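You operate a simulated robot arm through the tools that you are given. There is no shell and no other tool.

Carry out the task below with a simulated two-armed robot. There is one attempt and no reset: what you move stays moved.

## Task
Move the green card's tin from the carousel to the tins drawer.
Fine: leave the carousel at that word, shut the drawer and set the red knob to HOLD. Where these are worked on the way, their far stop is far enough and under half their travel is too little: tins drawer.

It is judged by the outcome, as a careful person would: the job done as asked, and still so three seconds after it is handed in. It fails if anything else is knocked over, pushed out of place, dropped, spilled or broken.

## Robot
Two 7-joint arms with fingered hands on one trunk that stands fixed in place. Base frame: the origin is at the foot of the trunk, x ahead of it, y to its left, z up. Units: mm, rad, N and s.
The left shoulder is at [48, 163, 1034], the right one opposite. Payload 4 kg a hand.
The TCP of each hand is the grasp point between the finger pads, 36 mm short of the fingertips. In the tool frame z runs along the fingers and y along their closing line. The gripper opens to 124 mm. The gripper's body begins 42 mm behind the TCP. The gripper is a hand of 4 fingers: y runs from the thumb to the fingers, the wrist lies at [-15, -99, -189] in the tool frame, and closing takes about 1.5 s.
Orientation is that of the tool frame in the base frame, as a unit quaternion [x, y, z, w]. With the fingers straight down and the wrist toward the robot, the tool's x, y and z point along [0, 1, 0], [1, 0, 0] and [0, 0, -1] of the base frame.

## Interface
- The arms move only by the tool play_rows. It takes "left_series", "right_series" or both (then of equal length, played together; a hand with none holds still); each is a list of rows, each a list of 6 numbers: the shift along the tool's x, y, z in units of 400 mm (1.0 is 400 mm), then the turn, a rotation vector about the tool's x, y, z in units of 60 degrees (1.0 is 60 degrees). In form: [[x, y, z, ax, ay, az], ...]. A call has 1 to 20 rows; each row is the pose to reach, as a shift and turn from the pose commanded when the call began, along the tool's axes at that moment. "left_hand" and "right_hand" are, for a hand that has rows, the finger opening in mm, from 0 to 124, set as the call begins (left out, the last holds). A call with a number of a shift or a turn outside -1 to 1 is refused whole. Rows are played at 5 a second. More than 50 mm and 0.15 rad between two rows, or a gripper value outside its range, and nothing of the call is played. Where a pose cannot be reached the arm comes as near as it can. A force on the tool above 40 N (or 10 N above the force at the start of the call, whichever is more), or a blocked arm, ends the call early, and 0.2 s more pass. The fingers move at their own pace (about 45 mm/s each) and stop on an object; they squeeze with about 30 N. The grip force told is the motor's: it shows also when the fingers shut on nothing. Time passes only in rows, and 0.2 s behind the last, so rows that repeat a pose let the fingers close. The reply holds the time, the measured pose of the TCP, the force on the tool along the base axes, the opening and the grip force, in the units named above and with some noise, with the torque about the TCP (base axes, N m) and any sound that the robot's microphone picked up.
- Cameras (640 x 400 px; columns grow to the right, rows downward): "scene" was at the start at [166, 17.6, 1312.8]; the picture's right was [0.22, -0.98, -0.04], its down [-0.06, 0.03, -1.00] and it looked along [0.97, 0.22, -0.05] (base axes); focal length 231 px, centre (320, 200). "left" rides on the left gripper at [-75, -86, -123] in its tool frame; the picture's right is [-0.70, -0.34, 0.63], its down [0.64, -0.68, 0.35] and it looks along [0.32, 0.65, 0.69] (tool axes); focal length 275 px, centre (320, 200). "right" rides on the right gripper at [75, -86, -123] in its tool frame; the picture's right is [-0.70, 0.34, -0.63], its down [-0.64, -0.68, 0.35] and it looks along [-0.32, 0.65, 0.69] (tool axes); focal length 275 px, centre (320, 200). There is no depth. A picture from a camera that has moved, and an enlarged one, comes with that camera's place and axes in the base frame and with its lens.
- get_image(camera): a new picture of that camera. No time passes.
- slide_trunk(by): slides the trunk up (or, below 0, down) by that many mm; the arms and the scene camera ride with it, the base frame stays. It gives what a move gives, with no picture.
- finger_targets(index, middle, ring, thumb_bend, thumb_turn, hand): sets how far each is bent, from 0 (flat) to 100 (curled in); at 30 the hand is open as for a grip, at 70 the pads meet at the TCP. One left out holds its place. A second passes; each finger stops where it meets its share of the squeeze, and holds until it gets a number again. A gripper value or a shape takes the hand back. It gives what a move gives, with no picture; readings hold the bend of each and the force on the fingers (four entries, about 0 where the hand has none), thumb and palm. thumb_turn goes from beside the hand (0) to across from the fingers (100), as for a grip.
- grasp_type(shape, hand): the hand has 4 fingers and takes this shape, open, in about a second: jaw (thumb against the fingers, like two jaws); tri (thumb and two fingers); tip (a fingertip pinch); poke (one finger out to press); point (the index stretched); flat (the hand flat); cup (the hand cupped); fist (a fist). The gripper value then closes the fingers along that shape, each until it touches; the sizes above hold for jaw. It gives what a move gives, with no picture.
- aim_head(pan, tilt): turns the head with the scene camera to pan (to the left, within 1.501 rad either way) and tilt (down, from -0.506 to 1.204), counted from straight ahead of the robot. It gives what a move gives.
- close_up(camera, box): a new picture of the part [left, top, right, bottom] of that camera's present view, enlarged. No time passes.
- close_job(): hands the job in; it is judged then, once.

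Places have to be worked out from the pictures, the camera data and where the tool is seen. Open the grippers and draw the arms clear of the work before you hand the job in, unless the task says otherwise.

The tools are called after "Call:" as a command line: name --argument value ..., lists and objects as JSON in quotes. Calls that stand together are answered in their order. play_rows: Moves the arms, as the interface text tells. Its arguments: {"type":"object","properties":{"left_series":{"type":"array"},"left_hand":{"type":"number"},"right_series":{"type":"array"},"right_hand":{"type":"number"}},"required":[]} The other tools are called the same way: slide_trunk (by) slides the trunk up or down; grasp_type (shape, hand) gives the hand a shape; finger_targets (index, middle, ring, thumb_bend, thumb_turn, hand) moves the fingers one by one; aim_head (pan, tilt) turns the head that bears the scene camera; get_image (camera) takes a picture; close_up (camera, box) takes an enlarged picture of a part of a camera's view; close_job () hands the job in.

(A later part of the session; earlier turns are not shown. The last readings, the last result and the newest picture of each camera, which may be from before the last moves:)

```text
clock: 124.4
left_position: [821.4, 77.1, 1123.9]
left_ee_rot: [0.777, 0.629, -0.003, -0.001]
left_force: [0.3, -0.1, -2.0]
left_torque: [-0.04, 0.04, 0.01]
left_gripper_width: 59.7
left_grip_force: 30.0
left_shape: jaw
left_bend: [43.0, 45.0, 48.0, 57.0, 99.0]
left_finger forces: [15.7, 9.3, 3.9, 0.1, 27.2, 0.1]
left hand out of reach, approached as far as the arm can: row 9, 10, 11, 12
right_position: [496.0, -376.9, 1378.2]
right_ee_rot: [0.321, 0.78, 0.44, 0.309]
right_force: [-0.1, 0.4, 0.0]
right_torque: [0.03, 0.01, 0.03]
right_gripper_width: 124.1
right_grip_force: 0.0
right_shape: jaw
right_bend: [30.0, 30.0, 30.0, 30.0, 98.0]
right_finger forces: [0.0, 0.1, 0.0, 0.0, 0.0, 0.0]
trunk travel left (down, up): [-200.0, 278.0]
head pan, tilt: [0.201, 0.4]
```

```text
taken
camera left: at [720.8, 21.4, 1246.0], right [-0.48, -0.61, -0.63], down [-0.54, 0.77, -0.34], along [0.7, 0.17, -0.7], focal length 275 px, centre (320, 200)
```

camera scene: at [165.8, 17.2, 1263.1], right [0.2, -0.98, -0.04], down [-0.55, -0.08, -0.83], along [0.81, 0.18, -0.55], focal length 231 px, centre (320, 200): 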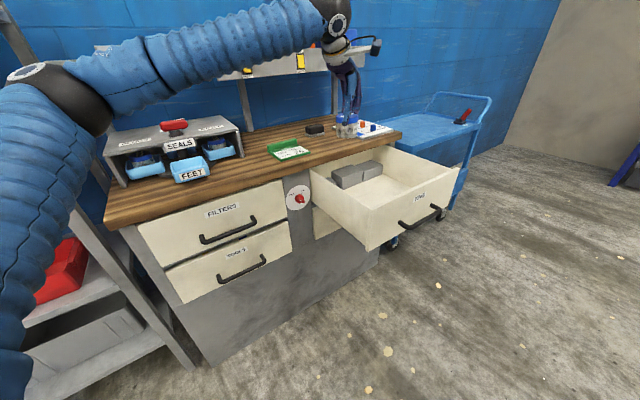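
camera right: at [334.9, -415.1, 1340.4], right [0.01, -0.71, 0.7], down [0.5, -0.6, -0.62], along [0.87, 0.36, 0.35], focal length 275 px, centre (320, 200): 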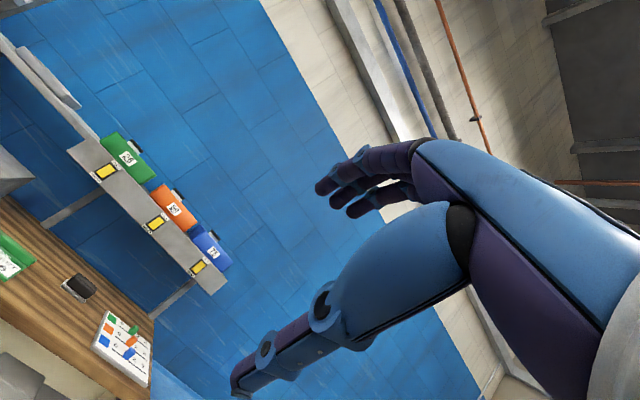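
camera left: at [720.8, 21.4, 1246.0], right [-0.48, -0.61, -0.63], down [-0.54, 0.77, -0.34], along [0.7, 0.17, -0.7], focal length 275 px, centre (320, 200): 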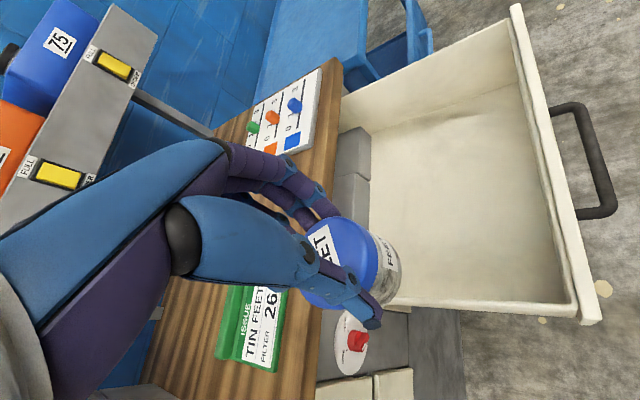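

The left arm runs out of wrist range here because the hand should line up more with the forearm. I rotate the hand clockwise 33° in place first, then move the rest of the way.

Call:
play_rows --left_series '[[0, 0, 0, 0, 0, 0.069], [0, 0, 0, 0, 0, 0.138], [0, 0, 0, 0, 0, 0.206], [0, 0, 0, 0, 0, 0.275], [0, 0, 0, 0, 0, 0.344], [0, 0, 0, 0, 0, 0.413], [0, 0, 0, 0, 0, 0.481], [0, 0, 0, 0, 0, 0.55], [-0.0313, 0.021, -0.0125, 0, 0, 0.55], [-0.0627, 0.042, -0.025, 0, 0, 0.55], [-0.094, 0.063, -0.025, 0, 0, 0.55], [-0.1253, 0.084, -0.025, 0, 0, 0.55], [-0.1567, 0.105, -0.025, 0, 0, 0.55], [-0.188, 0.126, -0.025, 0, 0, 0.55]]'

Call:
get_image --camera "scene"

Call:
get_image --camera "left"

```text
clock: 127.4
left_position: [823.4, 57.5, 1126.4]
left_ee_rot: [0.924, 0.383, -0.002, 0.001]
left_force: [-0.5, 0.0, -1.8]
left_torque: [-0.01, 0.0, 0.0]
left_gripper_width: 59.6
left_grip_force: 30.0
left_shape: jaw
left_bend: [43.0, 45.0, 48.0, 57.0, 99.0]
left_finger forces: [15.7, 9.4, 4.0, 0.0, 27.0, 0.0]
left hand out of reach, approached as far as the arm can: row 9, 10, 11, 12, 13, 14
right_position: [493.3, -377.6, 1380.9]
right_ee_rot: [0.32, 0.78, 0.441, 0.309]
right_force: [-0.7, 0.6, 0.3]
right_torque: [-0.02, -0.01, 0.0]
right_gripper_width: 124.0
right_grip_force: 0.0
right_shape: jaw
right_bend: [30.0, 30.0, 30.0, 30.0, 98.0]
right_finger forces: [0.1, 0.0, 0.1, 0.0, 0.0, 0.1]
trunk travel left (down, up): [-200.0, 278.0]
head pan, tilt: [0.201, 0.4]
```

```text
taken
camera scene: at [164.0, 17.0, 1263.6], right [0.2, -0.98, -0.04], down [-0.54, -0.08, -0.84], along [0.82, 0.18, -0.55], focal length 231 px, centre (320, 200)
```

scene: 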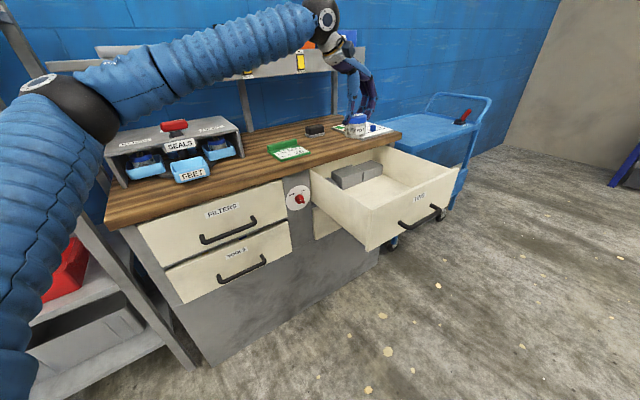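

```text
taken
camera left: at [708.4, 66.1, 1246.3], right [-0.73, -0.26, -0.63], down [-0.03, 0.94, -0.35], along [0.68, -0.24, -0.69], focal length 275 px, centre (320, 200)
```

left: 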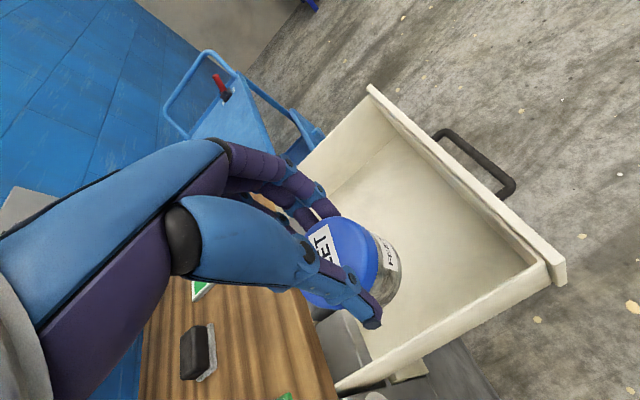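

The limit seems to come from the wrist being well above the shoulder here. I step back to a reachable spot, raise the trunk 180 mm (the tin rides up), and then come down again with the shoulder higher.

Call:
play_rows --left_series '[[0.022, -0.0485, 0, 0, 0, 0], [0.044, -0.097, 0, 0, 0, 0], [0.066, -0.1455, 0, 0, 0, 0]]'

Call:
slide_trunk --by 180

Call:
get_image --camera "scene"

```text
clock: 128.2
left_position: [801.5, 114.7, 1124.5]
left_ee_rot: [0.924, 0.383, -0.002, 0.0]
left_force: [0.2, 0.5, -1.6]
left_torque: [-0.02, -0.01, 0.03]
left_gripper_width: 59.5
left_grip_force: 29.6
left_shape: jaw
left_bend: [43.0, 45.0, 48.0, 57.0, 99.0]
left_finger forces: [15.7, 9.4, 3.9, 0.0, 26.9, 0.0]
right_position: [492.8, -377.4, 1379.6]
right_ee_rot: [0.319, 0.779, 0.442, 0.309]
right_force: [0.4, -0.2, -0.7]
right_torque: [0.01, 0.01, -0.01]
right_gripper_width: 123.9
right_grip_force: 0.2
right_shape: jaw
right_bend: [30.0, 30.0, 30.0, 30.0, 98.0]
right_finger forces: [0.0, 0.0, 0.0, 0.0, 0.0, 0.0]
trunk travel left (down, up): [-200.0, 278.0]
head pan, tilt: [0.201, 0.4]
```

```text
clock: 130.2
left_position: [802.8, 114.3, 1303.8]
left_ee_rot: [0.924, 0.383, -0.002, -0.001]
left_force: [-0.3, 0.3, -2.4]
left_torque: [-0.02, 0.01, 0.0]
left_gripper_width: 59.2
left_grip_force: 29.9
left_shape: jaw
left_bend: [43.0, 45.0, 48.0, 57.0, 99.0]
left_finger forces: [15.7, 9.4, 4.1, 0.0, 26.9, 0.1]
right_position: [422.1, -378.5, 1620.1]
right_ee_rot: [0.294, 0.758, 0.461, 0.355]
right_force: [-0.4, 0.1, 0.0]
right_torque: [0.0, 0.03, 0.0]
right_gripper_width: 123.7
right_grip_force: 0.0
right_shape: jaw
right_bend: [30.0, 30.0, 30.0, 30.0, 98.0]
right_finger forces: [0.0, 0.0, 0.0, 0.0, 0.1, 0.0]
trunk travel left (down, up): [-380.0, 98.0]
head pan, tilt: [0.201, 0.4]
```

```text
taken
camera scene: at [93.4, 16.9, 1468.0], right [0.2, -0.98, -0.01], down [-0.4, -0.08, -0.91], along [0.89, 0.18, -0.41], focal length 231 px, centre (320, 200)
```

scene: 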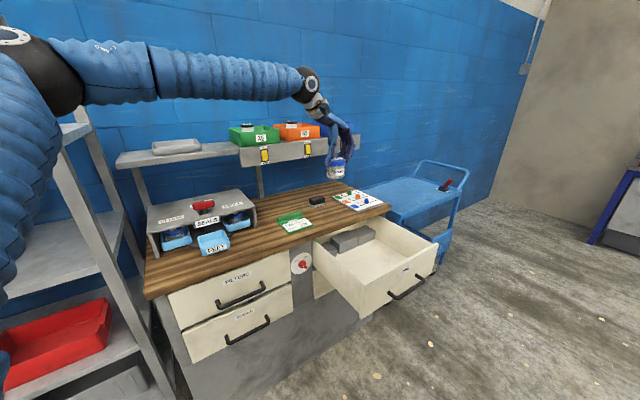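

Good, the tin is in front of the bench and left of the drawer. I lower it to z 1005, just above the drawer's rim height, and check reach.

Call:
play_rows --left_series '[[0, 0, 0.075, 0, 0, 0], [0, 0, 0.15, 0, 0, 0], [0, 0, 0.225, 0, 0, 0], [0, 0, 0.3, 0, 0, 0], [0, 0, 0.375, 0, 0, 0], [0, 0, 0.45, 0, 0, 0], [0, 0, 0.525, 0, 0, 0], [0, 0, 0.6, 0, 0, 0], [0, 0, 0.675, 0, 0, 0], [0, 0, 0.745, 0, 0, 0]]'

Call:
get_image --camera "scene"

Call:
get_image --camera "left"

```text
clock: 132.4
left_position: [799.7, 112.6, 1007.1]
left_ee_rot: [0.924, 0.383, -0.003, 0.0]
left_force: [0.0, -0.6, -2.0]
left_torque: [-0.01, -0.01, 0.0]
left_gripper_width: 59.3
left_grip_force: 29.7
left_shape: jaw
left_bend: [43.0, 45.0, 48.0, 57.0, 99.0]
left_finger forces: [15.6, 9.4, 4.2, 0.0, 26.9, 0.1]
right_position: [421.7, -378.7, 1621.0]
right_ee_rot: [0.293, 0.759, 0.462, 0.354]
right_force: [-0.5, 0.5, 0.4]
right_torque: [0.01, 0.0, 0.01]
right_gripper_width: 124.0
right_grip_force: 0.0
right_shape: jaw
right_bend: [30.0, 30.0, 30.0, 30.0, 98.0]
right_finger forces: [0.0, 0.1, 0.0, 0.0, 0.1, 0.0]
trunk travel left (down, up): [-380.0, 98.0]
head pan, tilt: [0.201, 0.4]
```

```text
taken
camera scene: at [93.7, 17.1, 1468.0], right [0.2, -0.98, -0.01], down [-0.4, -0.08, -0.91], along [0.89, 0.18, -0.41], focal length 231 px, centre (320, 200)
```

scene: 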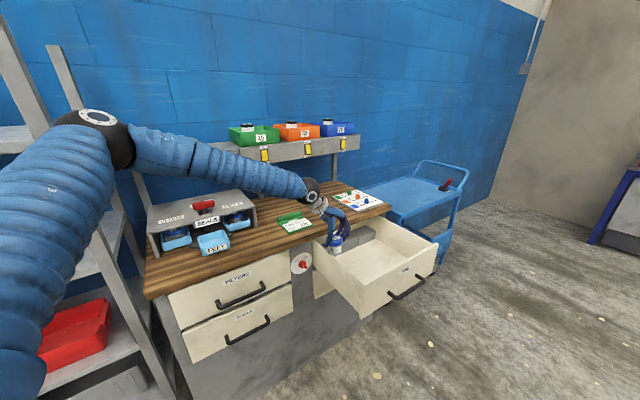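

```text
taken
camera left: at [685.4, 121.2, 1128.5], right [-0.73, -0.25, -0.63], down [-0.03, 0.94, -0.35], along [0.68, -0.24, -0.69], focal length 275 px, centre (320, 200)
```

left: 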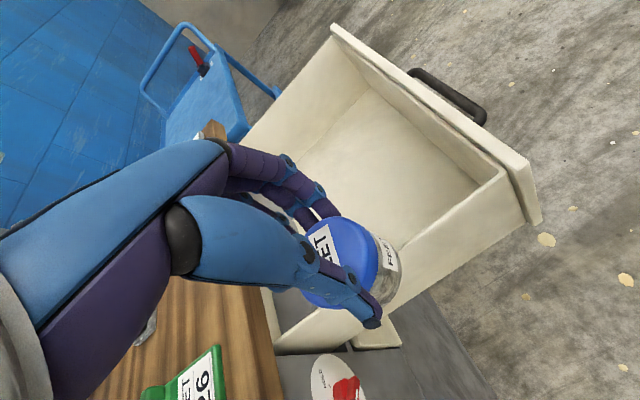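

The tin is above the drawer's left wall. I move it right, over the free floor.

Call:
play_rows --left_series '[[-0.0192, 0.0515, 0, 0, 0, 0], [-0.0383, 0.103, 0, 0, 0, 0], [-0.0575, 0.1545, 0, 0, 0, 0], [-0.0767, 0.206, 0, 0, 0, 0], [-0.0958, 0.2575, 0, 0, 0, 0], [-0.115, 0.309, 0, 0, 0, 0]]'

Call:
get_image --camera "scene"

Call:
get_image --camera "left"

```text
clock: 133.8
left_position: [795.5, 77.0, 1033.9]
left_ee_rot: [0.924, 0.383, -0.002, 0.0]
left_force: [-0.3, -0.4, -1.5]
left_torque: [-0.02, 0.01, 0.0]
left_gripper_width: 59.6
left_grip_force: 30.2
left_shape: jaw
left_bend: [43.0, 45.0, 48.0, 57.0, 99.0]
left_finger forces: [15.7, 9.3, 4.1, 0.0, 26.8, 0.0]
left hand out of reach, approached as far as the arm can: row 1, 2, 3, 4, 5, 6
right_position: [421.5, -377.3, 1620.3]
right_ee_rot: [0.294, 0.758, 0.462, 0.356]
right_force: [-0.1, 0.2, 0.4]
right_torque: [-0.02, -0.04, -0.01]
right_gripper_width: 123.8
right_grip_force: 0.0
right_shape: jaw
right_bend: [30.0, 30.0, 30.0, 30.0, 98.0]
right_finger forces: [0.0, 0.1, 0.0, 0.0, 0.0, 0.1]
trunk travel left (down, up): [-380.0, 98.0]
head pan, tilt: [0.201, 0.4]
```

```text
taken
camera scene: at [93.0, 16.7, 1468.1], right [0.2, -0.98, -0.01], down [-0.4, -0.08, -0.91], along [0.89, 0.18, -0.41], focal length 231 px, centre (320, 200)
```

scene: 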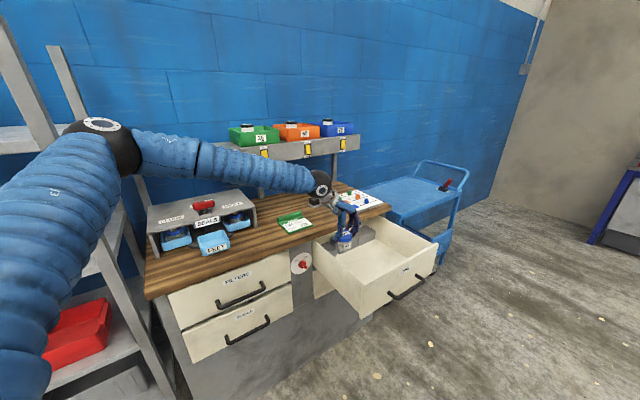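

```text
taken
camera left: at [679.7, 85.9, 1156.0], right [-0.73, -0.25, -0.63], down [-0.03, 0.94, -0.35], along [0.68, -0.24, -0.69], focal length 275 px, centre (320, 200)
```

left: 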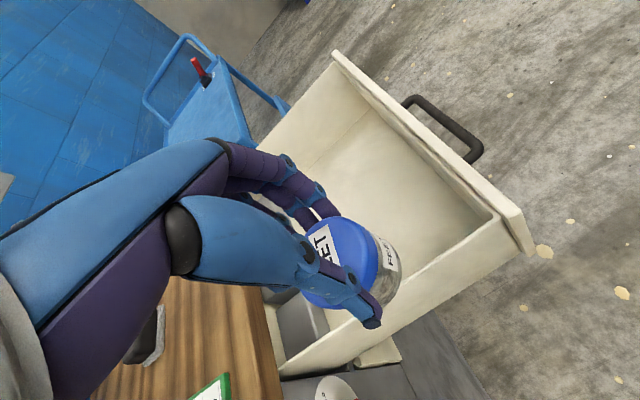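

The cross-body limit is around y ≈ 60–75, but because the drawer lies at 45°, a spot farther out such as (900, 65) is still well inside it. I step back to a reachable pose, return the trunk to its starting height, and approach that spot instead.

Call:
play_rows --left_series '[[0.0212, -0.0212, -0.085, 0, 0, 0], [0.0424, -0.0424, -0.17, 0, 0, 0], [0.0636, -0.0636, -0.255, 0, 0, 0], [0.0848, -0.0848, -0.34, 0, 0, 0], [0.106, -0.106, -0.425, 0, 0, 0], [0.106, -0.106, -0.425, 0, 0, 0]]'

Call:
slide_trunk --by -180

Call:
get_image --camera "scene"

```text
clock: 135.2
left_position: [792.7, 133.5, 1205.8]
left_ee_rot: [0.924, 0.383, -0.002, 0.001]
left_force: [0.1, 0.0, -0.6]
left_torque: [-0.01, 0.01, 0.0]
left_gripper_width: 59.3
left_grip_force: 30.0
left_shape: jaw
left_bend: [43.0, 45.0, 48.0, 57.0, 99.0]
left_finger forces: [15.6, 9.3, 4.2, 0.0, 26.7, 0.1]
right_position: [421.8, -377.5, 1620.2]
right_ee_rot: [0.294, 0.758, 0.462, 0.355]
right_force: [0.5, -0.2, 0.7]
right_torque: [0.03, -0.01, 0.02]
right_gripper_width: 124.0
right_grip_force: 0.1
right_shape: jaw
right_bend: [30.0, 30.0, 30.0, 30.0, 98.0]
right_finger forces: [0.1, 0.0, 0.1, 0.0, 0.1, 0.0]
trunk travel left (down, up): [-380.0, 98.0]
head pan, tilt: [0.201, 0.4]
```

```text
clock: 137.2
left_position: [791.2, 136.1, 1029.9]
left_ee_rot: [0.924, 0.383, -0.001, -0.001]
left_force: [-0.2, -0.1, -1.4]
left_torque: [0.01, -0.02, 0.03]
left_gripper_width: 59.2
left_grip_force: 30.4
left_shape: jaw
left_bend: [43.0, 45.0, 48.0, 57.0, 99.0]
left_finger forces: [15.5, 9.4, 4.3, 0.0, 26.8, 0.0]
right_position: [419.6, -377.5, 1441.0]
right_ee_rot: [0.294, 0.758, 0.462, 0.356]
right_force: [-0.5, -0.4, 0.0]
right_torque: [0.04, 0.01, -0.03]
right_gripper_width: 123.8
right_grip_force: 0.0
right_shape: jaw
right_bend: [30.0, 30.0, 30.0, 30.0, 98.0]
right_finger forces: [0.1, 0.0, 0.0, 0.0, 0.0, 0.0]
trunk travel left (down, up): [-200.0, 278.0]
head pan, tilt: [0.201, 0.4]
```

```text
taken
camera scene: at [163.4, 17.0, 1264.0], right [0.2, -0.98, -0.04], down [-0.54, -0.08, -0.84], along [0.82, 0.18, -0.55], focal length 231 px, centre (320, 200)
```

scene: 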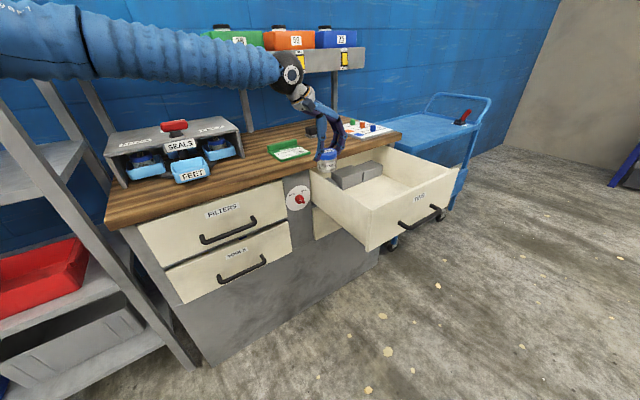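

The trunk is back at start height with the tin at z 1030. I move it outward to about (905, 80) while turning the hand 30° back.

Call:
play_rows --left_series '[[0.0146, 0.043, 0, 0, 0, -0.0714], [0.0291, 0.086, 0, 0, 0, -0.1429], [0.0437, 0.129, 0, 0, 0, -0.2143], [0.0583, 0.172, 0, 0, 0, -0.2857], [0.0729, 0.215, 0, 0, 0, -0.3571], [0.0874, 0.258, 0, 0, 0, -0.4286], [0.102, 0.301, 0, 0, 0, -0.5]]'

Call:
get_image --camera "scene"

Call:
get_image --camera "left"

```text
clock: 138.8
left_position: [899.1, 108.4, 1032.3]
left_ee_rot: [0.808, 0.589, -0.002, -0.001]
left_force: [0.0, -0.1, -1.3]
left_torque: [0.02, 0.0, -0.02]
left_gripper_width: 59.0
left_grip_force: 30.2
left_shape: jaw
left_bend: [43.0, 45.0, 48.0, 57.0, 99.0]
left_finger forces: [15.5, 9.4, 4.3, 0.0, 26.8, 0.1]
left hand out of reach, approached as far as the arm can: row 6, 7
right_position: [421.1, -379.2, 1442.0]
right_ee_rot: [0.294, 0.757, 0.462, 0.356]
right_force: [-0.2, 0.1, -0.7]
right_torque: [0.04, -0.02, 0.03]
right_gripper_width: 123.8
right_grip_force: 0.1
right_shape: jaw
right_bend: [30.0, 30.0, 30.0, 30.0, 98.0]
right_finger forces: [0.1, 0.0, 0.0, 0.1, 0.1, 0.0]
trunk travel left (down, up): [-200.0, 278.0]
head pan, tilt: [0.201, 0.4]
```

```text
taken
camera scene: at [163.2, 16.4, 1264.0], right [0.2, -0.98, -0.04], down [-0.54, -0.08, -0.84], along [0.82, 0.18, -0.55], focal length 231 px, centre (320, 200)
```

scene: 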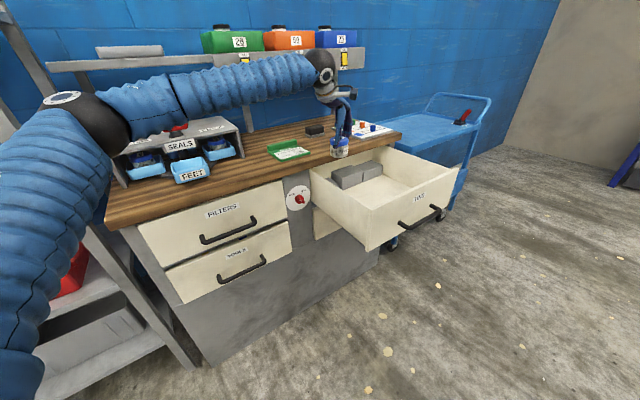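

```text
taken
camera left: at [792.5, 63.6, 1154.4], right [-0.54, -0.56, -0.63], down [-0.45, 0.82, -0.34], along [0.71, 0.1, -0.69], focal length 275 px, centre (320, 200)
```

left: 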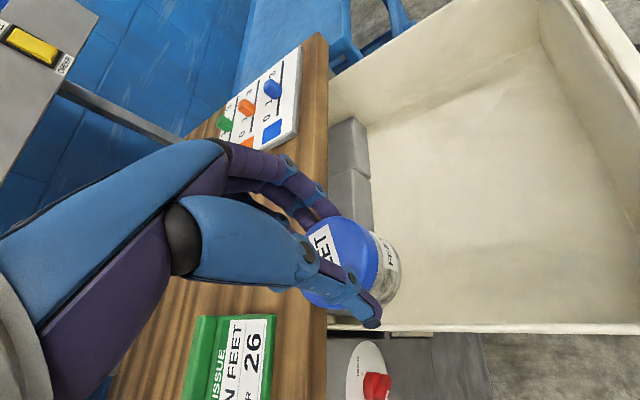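

Crossing works better with the trunk low (it leans forward then). I step back and up to a reachable pose, lower the trunk 150 mm, and try again.

Call:
play_rows --left_series '[[0.0064, -0.0126, -0.075, 0, 0, 0], [0.0128, -0.0252, -0.15, 0, 0, 0], [0.0192, -0.0378, -0.225, 0, 0, 0], [0.0256, -0.0504, -0.3, 0, 0, 0], [0.032, -0.063, -0.375, 0, 0, 0], [0.032, -0.063, -0.375, 0, 0, 0]]'

Call:
slide_trunk --by -150

Call:
get_image --camera "scene"

```text
clock: 140.2
left_position: [880.2, 138.3, 1173.6]
left_ee_rot: [0.793, 0.61, -0.002, 0.0]
left_force: [-0.8, 0.6, -1.4]
left_torque: [0.02, 0.01, -0.02]
left_gripper_width: 59.1
left_grip_force: 30.4
left_shape: jaw
left_bend: [43.0, 45.0, 48.0, 57.0, 99.0]
left_finger forces: [15.3, 9.4, 4.3, 0.1, 26.7, 0.0]
left hand out of reach, approached as far as the arm can: row 3, 4, 5, 6
right_position: [421.1, -377.5, 1440.4]
right_ee_rot: [0.294, 0.758, 0.462, 0.356]
right_force: [-0.1, -0.6, 0.2]
right_torque: [0.01, 0.02, -0.01]
right_gripper_width: 124.1
right_grip_force: 0.1
right_shape: jaw
right_bend: [30.0, 30.0, 30.0, 30.0, 98.0]
right_finger forces: [0.0, 0.0, 0.0, 0.1, 0.1, 0.0]
trunk travel left (down, up): [-200.0, 278.0]
head pan, tilt: [0.201, 0.4]
```

```text
clock: 142.0
left_position: [877.0, 139.0, 1025.7]
left_ee_rot: [0.794, 0.608, -0.001, 0.0]
left_force: [0.1, 0.1, -0.4]
left_torque: [-0.01, 0.0, -0.03]
left_gripper_width: 59.0
left_grip_force: 30.4
left_shape: jaw
left_bend: [43.0, 45.0, 48.0, 57.0, 99.0]
left_finger forces: [15.4, 9.5, 4.3, 0.1, 26.6, 0.1]
right_position: [420.0, -377.5, 1291.3]
right_ee_rot: [0.293, 0.757, 0.463, 0.355]
right_force: [-0.2, -0.4, -0.2]
right_torque: [-0.02, 0.0, -0.01]
right_gripper_width: 123.9
right_grip_force: 0.0
right_shape: jaw
right_bend: [30.0, 30.0, 30.0, 30.0, 98.0]
right_finger forces: [0.0, 0.1, 0.1, 0.0, 0.1, 0.0]
trunk travel left (down, up): [-50.0, 428.0]
head pan, tilt: [0.201, 0.4]
```

```text
taken
camera scene: at [262.4, 17.0, 1052.5], right [0.18, -0.98, -0.08], down [-0.73, -0.08, -0.68], along [0.66, 0.18, -0.73], focal length 231 px, centre (320, 200)
```

scene: 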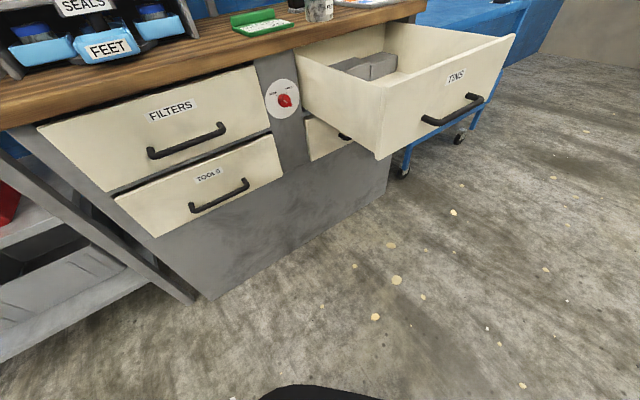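

The slide kept the tin steady at z 1026. I tilt the head back up and try moving to (924, 84).

Call:
play_rows --left_series '[[-0.0255, 0.0373, 0, 0, 0, 0], [-0.051, 0.0745, 0, 0, 0, 0], [-0.0765, 0.1118, 0, 0, 0, 0], [-0.102, 0.149, 0, 0, 0, 0]]'

Call:
aim_head --pan 0.15 --tilt 0.0

Call:
get_image --camera "scene"

Call:
get_image --camera "left"

```text
clock: 143.0
left_position: [895.6, 121.5, 1023.7]
left_ee_rot: [0.794, 0.608, -0.002, -0.001]
left_force: [-1.3, -0.7, -1.7]
left_torque: [0.0, 0.0, -0.05]
left_gripper_width: 59.5
left_grip_force: 31.0
left_shape: jaw
left_bend: [43.0, 45.0, 48.0, 57.0, 99.0]
left_finger forces: [15.5, 9.5, 4.2, 0.0, 26.8, 0.1]
left hand out of reach, approached as far as the arm can: row 2, 3, 4
right_position: [420.6, -377.0, 1290.5]
right_ee_rot: [0.293, 0.758, 0.462, 0.355]
right_force: [0.9, 0.5, 0.9]
right_torque: [0.04, -0.01, 0.0]
right_gripper_width: 123.9
right_grip_force: 0.0
right_shape: jaw
right_bend: [30.0, 30.0, 30.0, 30.0, 98.0]
right_finger forces: [0.1, 0.0, 0.0, 0.1, 0.1, 0.0]
trunk travel left (down, up): [-50.0, 428.0]
head pan, tilt: [0.201, 0.4]
```

```text
clock: 143.8
left_position: [895.6, 120.7, 1023.9]
left_ee_rot: [0.794, 0.608, -0.001, -0.001]
left_force: [-0.5, 0.4, -1.7]
left_torque: [0.02, 0.01, 0.01]
left_gripper_width: 59.1
left_grip_force: 30.2
left_shape: jaw
left_bend: [43.0, 45.0, 48.0, 57.0, 99.0]
left_finger forces: [15.6, 9.4, 4.2, 0.0, 26.7, 0.0]
right_position: [421.1, -378.0, 1291.6]
right_ee_rot: [0.294, 0.757, 0.462, 0.356]
right_force: [0.6, -0.4, 0.5]
right_torque: [0.03, 0.01, 0.03]
right_gripper_width: 124.1
right_grip_force: 0.0
right_shape: jaw
right_bend: [30.0, 30.0, 30.0, 30.0, 98.0]
right_finger forces: [0.0, 0.1, 0.1, 0.0, 0.1, 0.1]
trunk travel left (down, up): [-50.0, 428.0]
head pan, tilt: [0.15, 0.0]
```

```text
taken
camera scene: at [277.2, 11.9, 1086.0], right [0.14, -0.99, -0.06], down [-0.42, 0.0, -0.91], along [0.9, 0.15, -0.42], focal length 231 px, centre (320, 200)
```

scene: 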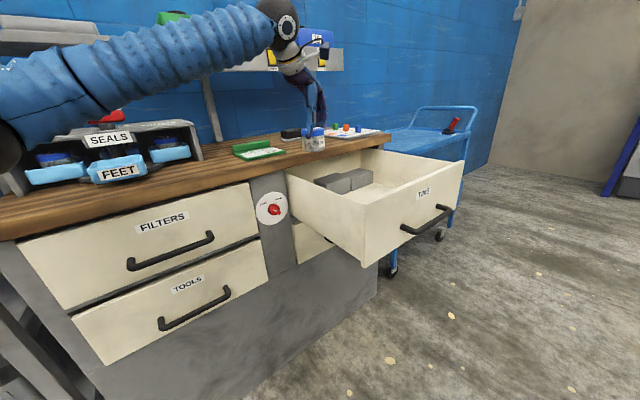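

```text
taken
camera left: at [792.4, 71.8, 1145.1], right [-0.51, -0.59, -0.63], down [-0.49, 0.8, -0.34], along [0.71, 0.14, -0.69], focal length 275 px, centre (320, 200)
```

left: 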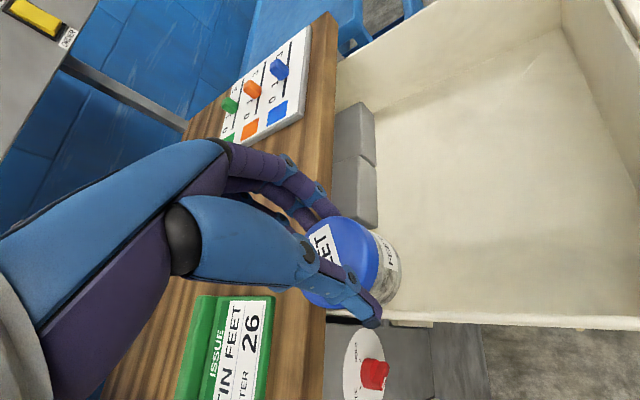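

The hand is now at (896, 121) and blocked from going farther by reach. A slight forward tilt of the hand brings the wrist closer, so I tilt it 15° and then try for (928, 108), which is clear of the drawer's left wall.

Call:
play_rows --left_series '[[0, 0, 0, -0.0625, 0, 0], [0, 0, 0, -0.125, 0, 0], [0, 0, 0, -0.1875, 0, 0], [0, 0, 0, -0.25, 0, 0], [-0.0035, 0.0287, 0, -0.25, 0, 0], [-0.007, 0.0573, 0, -0.25, 0, 0], [-0.0105, 0.086, 0, -0.25, 0, 0]]'

Call:
get_image --camera "left"

Call:
get_image --camera "scene"

```text
clock: 145.4
left_position: [925.1, 110.9, 1022.2]
left_ee_rot: [0.787, 0.604, 0.078, 0.103]
left_force: [0.8, -0.7, -1.5]
left_torque: [-0.01, 0.04, 0.01]
left_gripper_width: 59.3
left_grip_force: 30.1
left_shape: jaw
left_bend: [43.0, 45.0, 48.0, 57.0, 99.0]
left_finger forces: [15.3, 9.3, 4.3, 0.0, 26.9, 0.0]
right_position: [421.0, -378.0, 1290.5]
right_ee_rot: [0.294, 0.758, 0.462, 0.355]
right_force: [-0.4, -0.2, 0.1]
right_torque: [-0.03, 0.01, 0.01]
right_gripper_width: 124.1
right_grip_force: 0.1
right_shape: jaw
right_bend: [30.0, 30.0, 30.0, 30.0, 98.0]
right_finger forces: [0.1, 0.0, 0.0, 0.0, 0.2, 0.0]
trunk travel left (down, up): [-50.0, 428.0]
head pan, tilt: [0.15, 0.0]
```

```text
taken
camera left: at [793.6, 67.6, 1118.0], right [-0.34, -0.63, -0.7], down [-0.39, 0.77, -0.51], along [0.86, 0.1, -0.5], focal length 275 px, centre (320, 200)
```

left: 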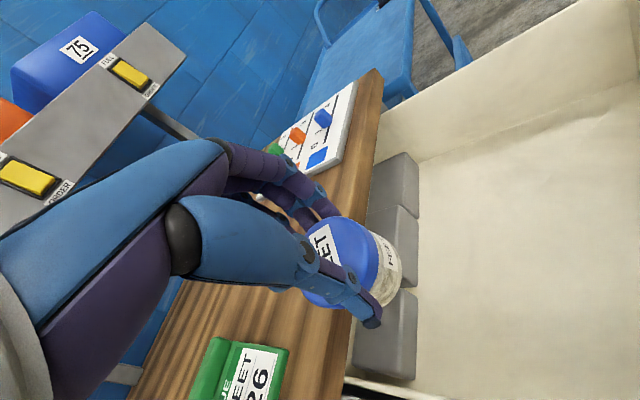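

```text
taken
camera scene: at [277.3, 11.8, 1085.9], right [0.14, -0.99, -0.06], down [-0.42, 0.0, -0.91], along [0.9, 0.15, -0.42], focal length 231 px, centre (320, 200)
```

scene: 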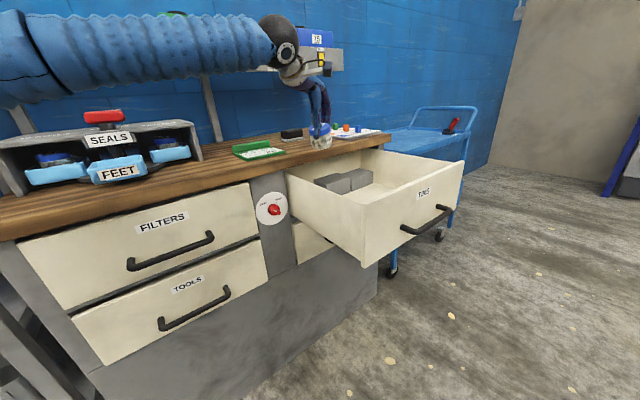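

With the 15° tilt the hand reached (925, 111) freely. I shift 27 mm farther to the right, clear of the drawer's left wall.

Call:
play_rows --left_series '[[-0.0307, 0.0155, 0.0042, 0, 0, 0], [-0.0613, 0.031, 0.0083, 0, 0, 0]]'

Call:
get_image --camera "left"

Call:
close_up --camera "scene" --box '[250, 80, 480, 270]'

```text
clock: 146.0
left_position: [932.7, 91.3, 1021.7]
left_ee_rot: [0.786, 0.604, 0.077, 0.102]
left_force: [0.8, -0.5, -1.2]
left_torque: [-0.04, 0.03, 0.01]
left_gripper_width: 59.1
left_grip_force: 30.4
left_shape: jaw
left_bend: [43.0, 45.0, 48.0, 57.0, 99.0]
left_finger forces: [15.2, 9.3, 4.3, 0.0, 26.7, 0.0]
left hand out of reach, approached as far as the arm can: row 2
right_position: [422.6, -376.3, 1289.7]
right_ee_rot: [0.294, 0.758, 0.462, 0.354]
right_force: [0.3, 1.0, -0.1]
right_torque: [0.03, -0.02, 0.0]
right_gripper_width: 123.9
right_grip_force: 0.1
right_shape: jaw
right_bend: [30.0, 30.0, 30.0, 30.0, 98.0]
right_finger forces: [0.0, 0.0, 0.0, 0.0, 0.0, 0.0]
trunk travel left (down, up): [-50.0, 428.0]
head pan, tilt: [0.15, 0.0]
```

```text
taken
camera left: at [801.6, 49.5, 1117.2], right [-0.34, -0.63, -0.7], down [-0.39, 0.77, -0.51], along [0.86, 0.1, -0.51], focal length 275 px, centre (320, 200)
```

left: 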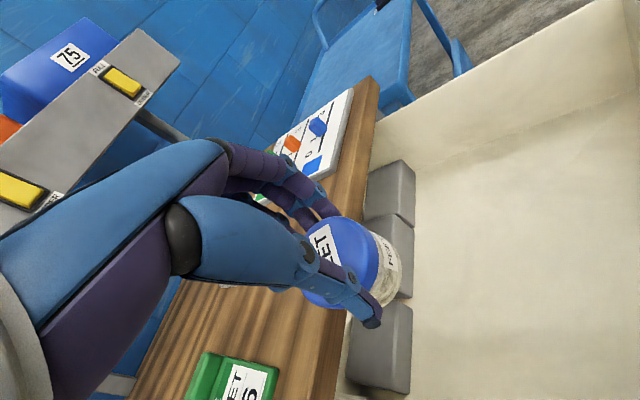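

```text
2.11 times, centred on (365, 175) of scene
camera zoom: at [278.2, 12.5, 1085.2], right [0.14, -0.99, -0.06], down [-0.42, 0.0, -0.91], along [0.9, 0.15, -0.42], focal length 487 px, centre (225, 253)
```

zoom: 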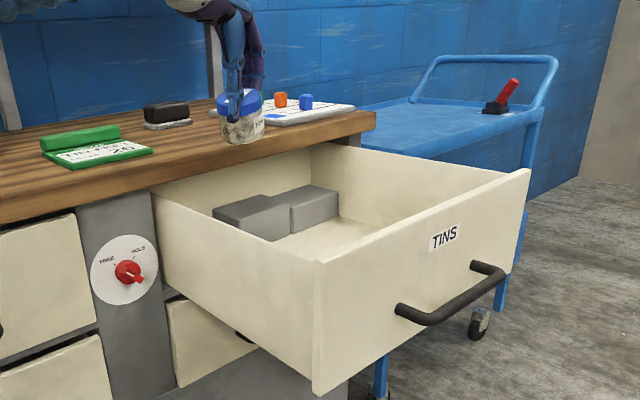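

The tin is above free floor (u ≈ 740, v ≈ 600) with margins to wall, blocks and bench edge. I lower it 150 mm into the drawer.

Call:
play_rows --left_series '[[0, -0.016, 0.0605, 0, 0, 0], [0, -0.0321, 0.1211, 0, 0, 0], [0, -0.0481, 0.1816, 0, 0, 0], [0, -0.0641, 0.2421, 0, 0, 0], [0, -0.0802, 0.3027, 0, 0, 0], [0, -0.0962, 0.3632, 0, 0, 0]]'

Call:
get_image --camera "left"

Call:
close_up --camera "scene" --box '[250, 80, 480, 270]'

```text
clock: 147.4
left_position: [927.6, 90.8, 871.3]
left_ee_rot: [0.786, 0.604, 0.078, 0.102]
left_force: [-0.3, 0.3, -0.9]
left_torque: [0.05, 0.02, -0.01]
left_gripper_width: 59.1
left_grip_force: 30.2
left_shape: jaw
left_bend: [43.0, 45.0, 48.0, 57.0, 99.0]
left_finger forces: [15.4, 9.2, 4.4, 0.0, 26.7, 0.1]
right_position: [421.6, -377.1, 1289.5]
right_ee_rot: [0.293, 0.758, 0.462, 0.355]
right_force: [0.7, 0.1, 0.7]
right_torque: [0.01, 0.01, 0.0]
right_gripper_width: 123.9
right_grip_force: 0.0
right_shape: jaw
right_bend: [30.0, 30.0, 30.0, 30.0, 98.0]
right_finger forces: [0.0, 0.0, 0.0, 0.0, 0.1, 0.0]
trunk travel left (down, up): [-50.0, 428.0]
head pan, tilt: [0.15, 0.0]
```

```text
taken
camera left: at [797.0, 48.3, 967.3], right [-0.34, -0.63, -0.7], down [-0.39, 0.77, -0.51], along [0.86, 0.1, -0.5], focal length 275 px, centre (320, 200)
```

left: 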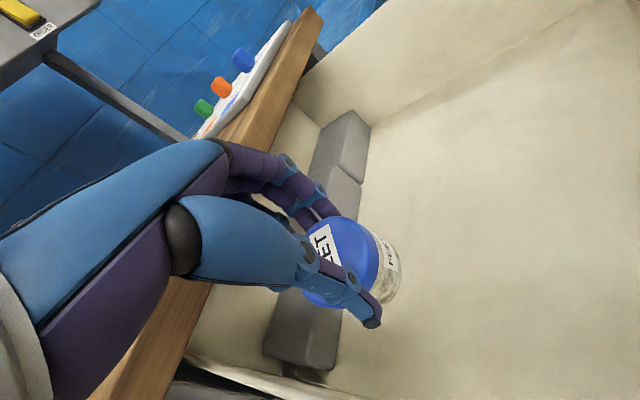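

```text
2.11 times, centred on (365, 175) of scene
camera zoom: at [277.6, 12.0, 1085.8], right [0.14, -0.99, -0.06], down [-0.42, 0.0, -0.91], along [0.9, 0.15, -0.42], focal length 487 px, centre (225, 253)
```

zoom: 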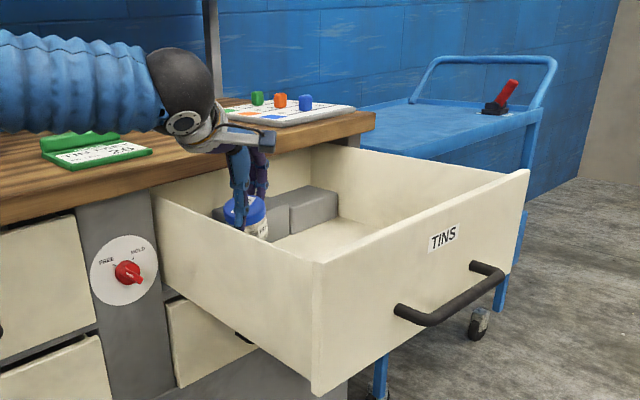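

No contact yet. I lower 25 mm more and try to bring the tin upright again.

Call:
play_rows --left_series '[[0, -0.008, 0.03, 0, 0, 0], [0, -0.016, 0.0605, 0, 0, 0], [0, -0.016, 0.0605, 0.0625, 0, 0], [0, -0.016, 0.0605, 0.125, 0, 0], [0, -0.016, 0.0605, 0.1875, 0, 0], [0, -0.016, 0.0605, 0.25, 0, 0]]'

Call:
get_image --camera "left"

Call:
close_up --camera "scene" --box '[250, 80, 480, 270]'

```text
clock: 148.8
left_position: [931.2, 99.7, 849.3]
left_ee_rot: [0.794, 0.609, -0.001, -0.001]
left_force: [-0.6, -0.4, -0.6]
left_torque: [-0.03, 0.0, 0.0]
left_gripper_width: 59.3
left_grip_force: 29.5
left_shape: jaw
left_bend: [43.0, 45.0, 48.0, 57.0, 99.0]
left_finger forces: [15.5, 9.4, 4.4, 0.0, 26.6, 0.1]
left hand out of reach, approached as far as the arm can: row 6
right_position: [421.5, -376.8, 1291.5]
right_ee_rot: [0.294, 0.758, 0.461, 0.355]
right_force: [0.3, 0.3, 1.2]
right_torque: [0.02, 0.04, -0.01]
right_gripper_width: 124.0
right_grip_force: 0.0
right_shape: jaw
right_bend: [30.0, 30.0, 30.0, 30.0, 98.0]
right_finger forces: [0.0, 0.0, 0.0, 0.0, 0.0, 0.1]
trunk travel left (down, up): [-50.0, 428.0]
head pan, tilt: [0.15, 0.0]
```

```text
taken
camera left: at [828.9, 50.8, 970.6], right [-0.51, -0.59, -0.63], down [-0.49, 0.8, -0.34], along [0.71, 0.14, -0.7], focal length 275 px, centre (320, 200)
```

left: 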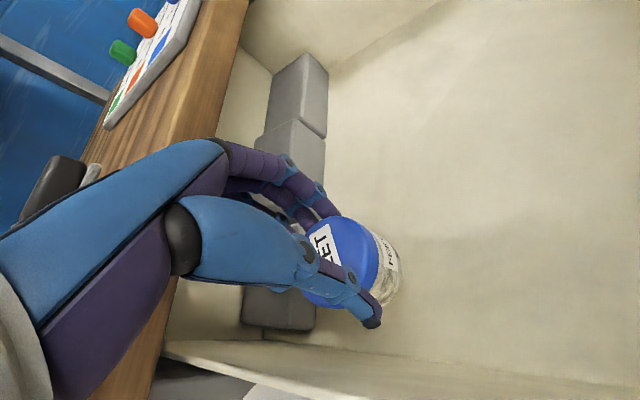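

```text
2.11 times, centred on (365, 175) of scene
camera zoom: at [277.2, 12.0, 1086.0], right [0.14, -0.99, -0.06], down [-0.42, 0.0, -0.91], along [0.9, 0.15, -0.42], focal length 487 px, centre (225, 253)
```

zoom: 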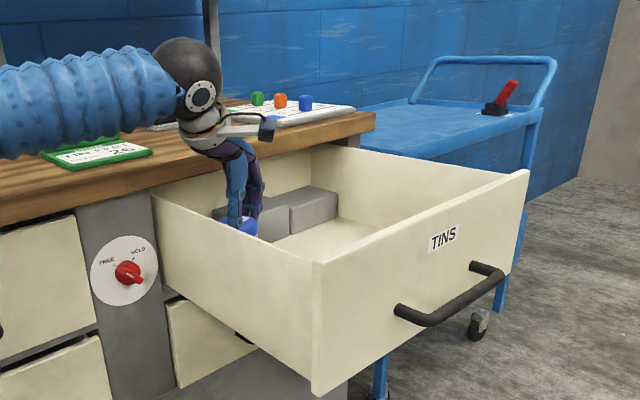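

The tin is upright at (931, 100), clear of the wall. I lower it in small steps to find the drawer floor.

Call:
play_rows --left_series '[[0, 0, 0.0125, 0, 0, 0], [0, 0, 0.025, 0, 0, 0], [0, 0, 0.0375, 0, 0, 0], [0, 0, 0.0475, 0, 0, 0]]'

Call:
get_image --camera "left"

```text
clock: 149.8
left_position: [931.3, 99.2, 828.9]
left_ee_rot: [0.793, 0.609, -0.002, -0.001]
left_force: [0.6, 0.1, -1.7]
left_torque: [0.01, 0.01, -0.03]
left_gripper_width: 59.2
left_grip_force: 30.3
left_shape: jaw
left_bend: [43.0, 45.0, 48.0, 57.0, 99.0]
left_finger forces: [15.5, 9.2, 4.4, 0.0, 26.4, 0.0]
right_position: [422.9, -376.9, 1290.8]
right_ee_rot: [0.293, 0.758, 0.463, 0.354]
right_force: [-0.1, 0.3, -0.4]
right_torque: [0.0, 0.02, 0.01]
right_gripper_width: 123.7
right_grip_force: 0.1
right_shape: jaw
right_bend: [30.0, 30.0, 30.0, 30.0, 98.0]
right_finger forces: [0.0, 0.0, 0.0, 0.1, 0.0, 0.1]
trunk travel left (down, up): [-50.0, 428.0]
head pan, tilt: [0.15, 0.0]
```

```text
taken
camera left: at [829.3, 50.4, 950.4], right [-0.51, -0.59, -0.63], down [-0.49, 0.8, -0.34], along [0.71, 0.14, -0.69], focal length 275 px, centre (320, 200)
```

left: 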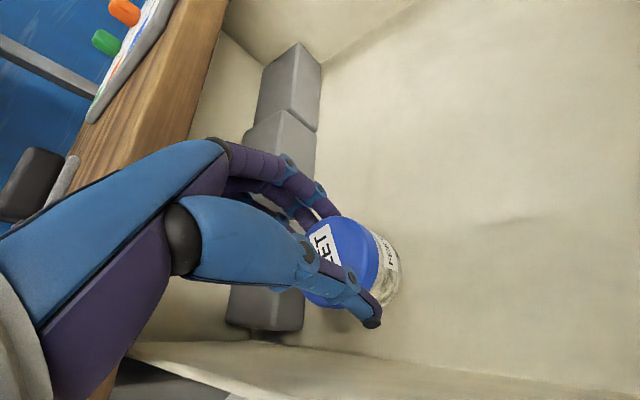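

No contact at 829 yet; the tin's shadow is close. I continue in 2 mm steps.

Call:
play_rows --left_series '[[0, 0, 0.005, 0, 0, 0], [0, 0, 0.01, 0, 0, 0], [0, 0, 0.015, 0, 0, 0], [0, 0, 0.02, 0, 0, 0], [0, 0, 0.025, 0, 0, 0]]'

```text
clock: 151.0
left_position: [933.0, 100.1, 820.0]
left_ee_rot: [0.793, 0.609, -0.002, 0.0]
left_force: [-0.7, -0.7, -1.0]
left_torque: [0.0, -0.01, -0.01]
left_gripper_width: 59.0
left_grip_force: 30.4
left_shape: jaw
left_bend: [43.0, 45.0, 48.0, 57.0, 99.0]
left_finger forces: [15.4, 9.3, 4.4, 0.0, 26.6, 0.0]
right_position: [422.2, -377.7, 1290.4]
right_ee_rot: [0.293, 0.758, 0.462, 0.355]
right_force: [-0.7, 0.7, -0.6]
right_torque: [-0.01, 0.0, -0.01]
right_gripper_width: 123.7
right_grip_force: 0.0
right_shape: jaw
right_bend: [30.0, 30.0, 30.0, 30.0, 98.0]
right_finger forces: [0.0, 0.0, 0.1, 0.0, 0.0, 0.0]
trunk travel left (down, up): [-50.0, 428.0]
head pan, tilt: [0.15, 0.0]
```

Still hanging free at z 820. I keep lowering in small steps.

Call:
play_rows --left_series '[[0, 0, 0.005, 0, 0, 0], [0, 0, 0.01, 0, 0, 0], [0, 0, 0.015, 0, 0, 0], [0, 0, 0.02, 0, 0, 0], [0, 0, 0.025, 0, 0, 0]]'

Call:
get_image --camera "left"

Call:
close_up --camera "scene" --box '[300, 120, 400, 210]'

```text
clock: 152.2
left_position: [933.9, 100.0, 809.7]
left_ee_rot: [0.793, 0.609, -0.002, -0.001]
left_force: [0.2, 0.1, -2.2]
left_torque: [0.02, 0.06, 0.01]
left_gripper_width: 59.2
left_grip_force: 30.1
left_shape: jaw
left_bend: [43.0, 45.0, 48.0, 57.0, 99.0]
left_finger forces: [15.4, 9.2, 4.4, 0.0, 26.4, 0.0]
right_position: [421.6, -377.0, 1292.0]
right_ee_rot: [0.294, 0.758, 0.461, 0.355]
right_force: [0.1, 0.0, 0.7]
right_torque: [-0.01, 0.02, -0.03]
right_gripper_width: 123.9
right_grip_force: 0.1
right_shape: jaw
right_bend: [30.0, 30.0, 30.0, 30.0, 98.0]
right_finger forces: [0.1, 0.0, 0.0, 0.1, 0.0, 0.0]
trunk travel left (down, up): [-50.0, 428.0]
head pan, tilt: [0.15, 0.0]
```

```text
taken
camera left: at [830.0, 49.9, 931.2], right [-0.51, -0.59, -0.63], down [-0.49, 0.8, -0.34], along [0.71, 0.14, -0.69], focal length 275 px, centre (320, 200)
```

left: 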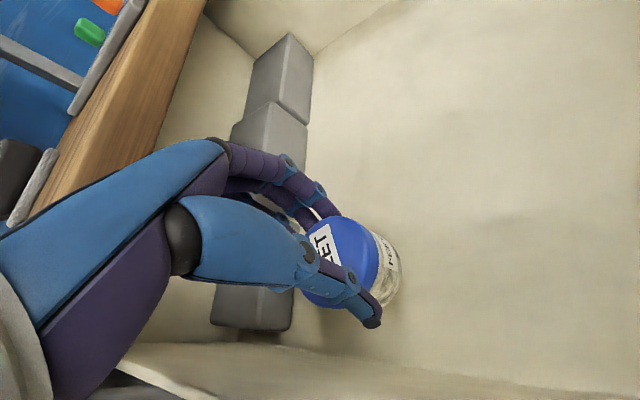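

```text
4.44 times, centred on (350, 165) of scene
camera zoom: at [277.3, 11.9, 1086.0], right [0.14, -0.99, -0.06], down [-0.42, 0.0, -0.91], along [0.9, 0.15, -0.42], focal length 1028 px, centre (187, 356)
```

zoom: 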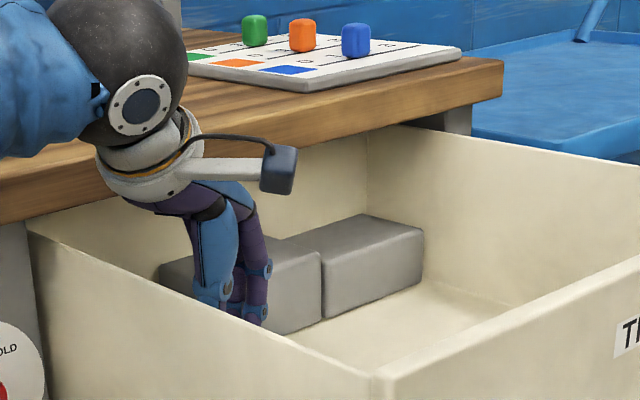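

Still free at 810. I continue in 1.5–2 mm steps.

Call:
play_rows --left_series '[[0, 0, 0.005, 0, 0, 0], [0, 0, 0.01, 0, 0, 0], [0, 0, 0.015, 0, 0, 0], [0, 0, 0.02, 0, 0, 0], [0, 0, 0.025, 0, 0, 0]]'

```text
clock: 153.4
left_position: [932.3, 101.1, 799.9]
left_ee_rot: [0.794, 0.608, -0.002, -0.001]
left_force: [0.3, 0.0, -1.4]
left_torque: [-0.03, 0.02, -0.02]
left_gripper_width: 59.0
left_grip_force: 29.7
left_shape: jaw
left_bend: [43.0, 45.0, 48.0, 57.0, 99.0]
left_finger forces: [15.3, 9.3, 4.4, 0.0, 26.6, 0.0]
right_position: [421.5, -377.6, 1290.4]
right_ee_rot: [0.294, 0.758, 0.461, 0.355]
right_force: [0.2, 1.2, -0.3]
right_torque: [0.01, 0.0, -0.03]
right_gripper_width: 123.8
right_grip_force: 0.1
right_shape: jaw
right_bend: [30.0, 30.0, 30.0, 30.0, 98.0]
right_finger forces: [0.0, 0.0, 0.1, 0.0, 0.1, 0.0]
trunk travel left (down, up): [-50.0, 428.0]
head pan, tilt: [0.15, 0.0]
```

Still free at 800; the tin is a bit taller-hung than estimated. I look once, then continue.

Call:
get_image --camera "left"

Call:
play_rows --left_series '[[0, 0, 0.005, 0, 0, 0], [0, 0, 0.01, 0, 0, 0], [0, 0, 0.015, 0, 0, 0], [0, 0, 0.02, 0, 0, 0]]'

```text
taken
camera left: at [828.9, 50.4, 921.0], right [-0.51, -0.59, -0.63], down [-0.49, 0.8, -0.34], along [0.71, 0.14, -0.69], focal length 275 px, centre (320, 200)
```

left: 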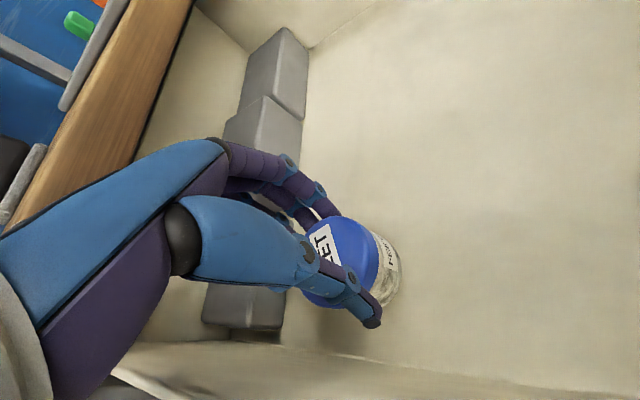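

```text
clock: 154.4
left_position: [931.6, 98.1, 792.0]
left_ee_rot: [0.793, 0.609, -0.001, 0.0]
left_force: [0.3, -0.1, -1.6]
left_torque: [0.01, 0.05, 0.02]
left_gripper_width: 59.0
left_grip_force: 30.4
left_shape: jaw
left_bend: [43.0, 45.0, 48.0, 57.0, 99.0]
left_finger forces: [15.3, 9.2, 4.4, 0.1, 26.5, 0.1]
right_position: [421.9, -376.7, 1291.1]
right_ee_rot: [0.294, 0.758, 0.462, 0.355]
right_force: [-0.3, 0.7, -0.2]
right_torque: [0.02, -0.01, 0.02]
right_gripper_width: 123.9
right_grip_force: 0.1
right_shape: jaw
right_bend: [30.0, 30.0, 30.0, 30.0, 98.0]
right_finger forces: [0.0, 0.0, 0.0, 0.1, 0.0, 0.1]
trunk travel left (down, up): [-50.0, 428.0]
head pan, tilt: [0.15, 0.0]
```

No contact at 792. I carry on down in small steps, watching the force.

Call:
play_rows --left_series '[[0, 0, 0.005, 0, 0, 0], [0, 0, 0.01, 0, 0, 0], [0, 0, 0.015, 0, 0, 0], [0, 0, 0.02, 0, 0, 0], [0, 0, 0.025, 0, 0, 0]]'

Call:
get_image --camera "left"

```text
clock: 155.6
left_position: [931.0, 98.8, 787.5]
left_ee_rot: [0.793, 0.609, 0.0, 0.002]
left_force: [3.9, 0.5, 24.2]
left_torque: [0.03, -0.11, 0.02]
left_gripper_width: 59.1
left_grip_force: 29.7
left_shape: jaw
left_bend: [43.0, 45.0, 48.0, 57.0, 100.0]
left_finger forces: [17.1, 11.1, 5.7, 0.0, 33.3, 0.0]
right_position: [420.1, -378.2, 1292.1]
right_ee_rot: [0.294, 0.757, 0.462, 0.356]
right_force: [0.1, -0.6, 0.0]
right_torque: [0.01, 0.02, 0.0]
right_gripper_width: 124.1
right_grip_force: 0.0
right_shape: jaw
right_bend: [30.0, 30.0, 30.0, 30.0, 98.0]
right_finger forces: [0.0, 0.0, 0.0, 0.0, 0.0, 0.1]
trunk travel left (down, up): [-50.0, 428.0]
head pan, tilt: [0.15, 0.0]
```

```text
taken
camera left: at [827.1, 50.1, 908.2], right [-0.5, -0.59, -0.63], down [-0.49, 0.8, -0.35], along [0.71, 0.14, -0.69], focal length 275 px, centre (320, 200)
```

left: 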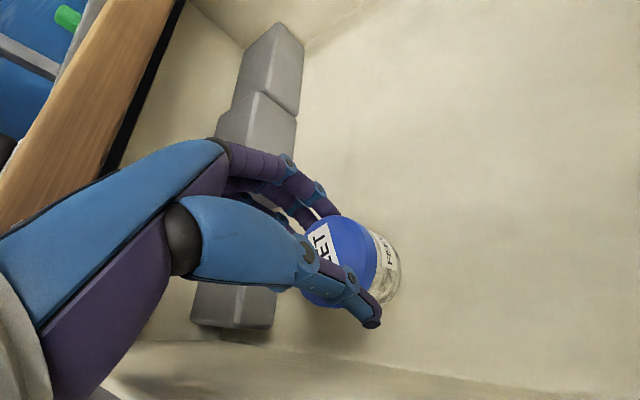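

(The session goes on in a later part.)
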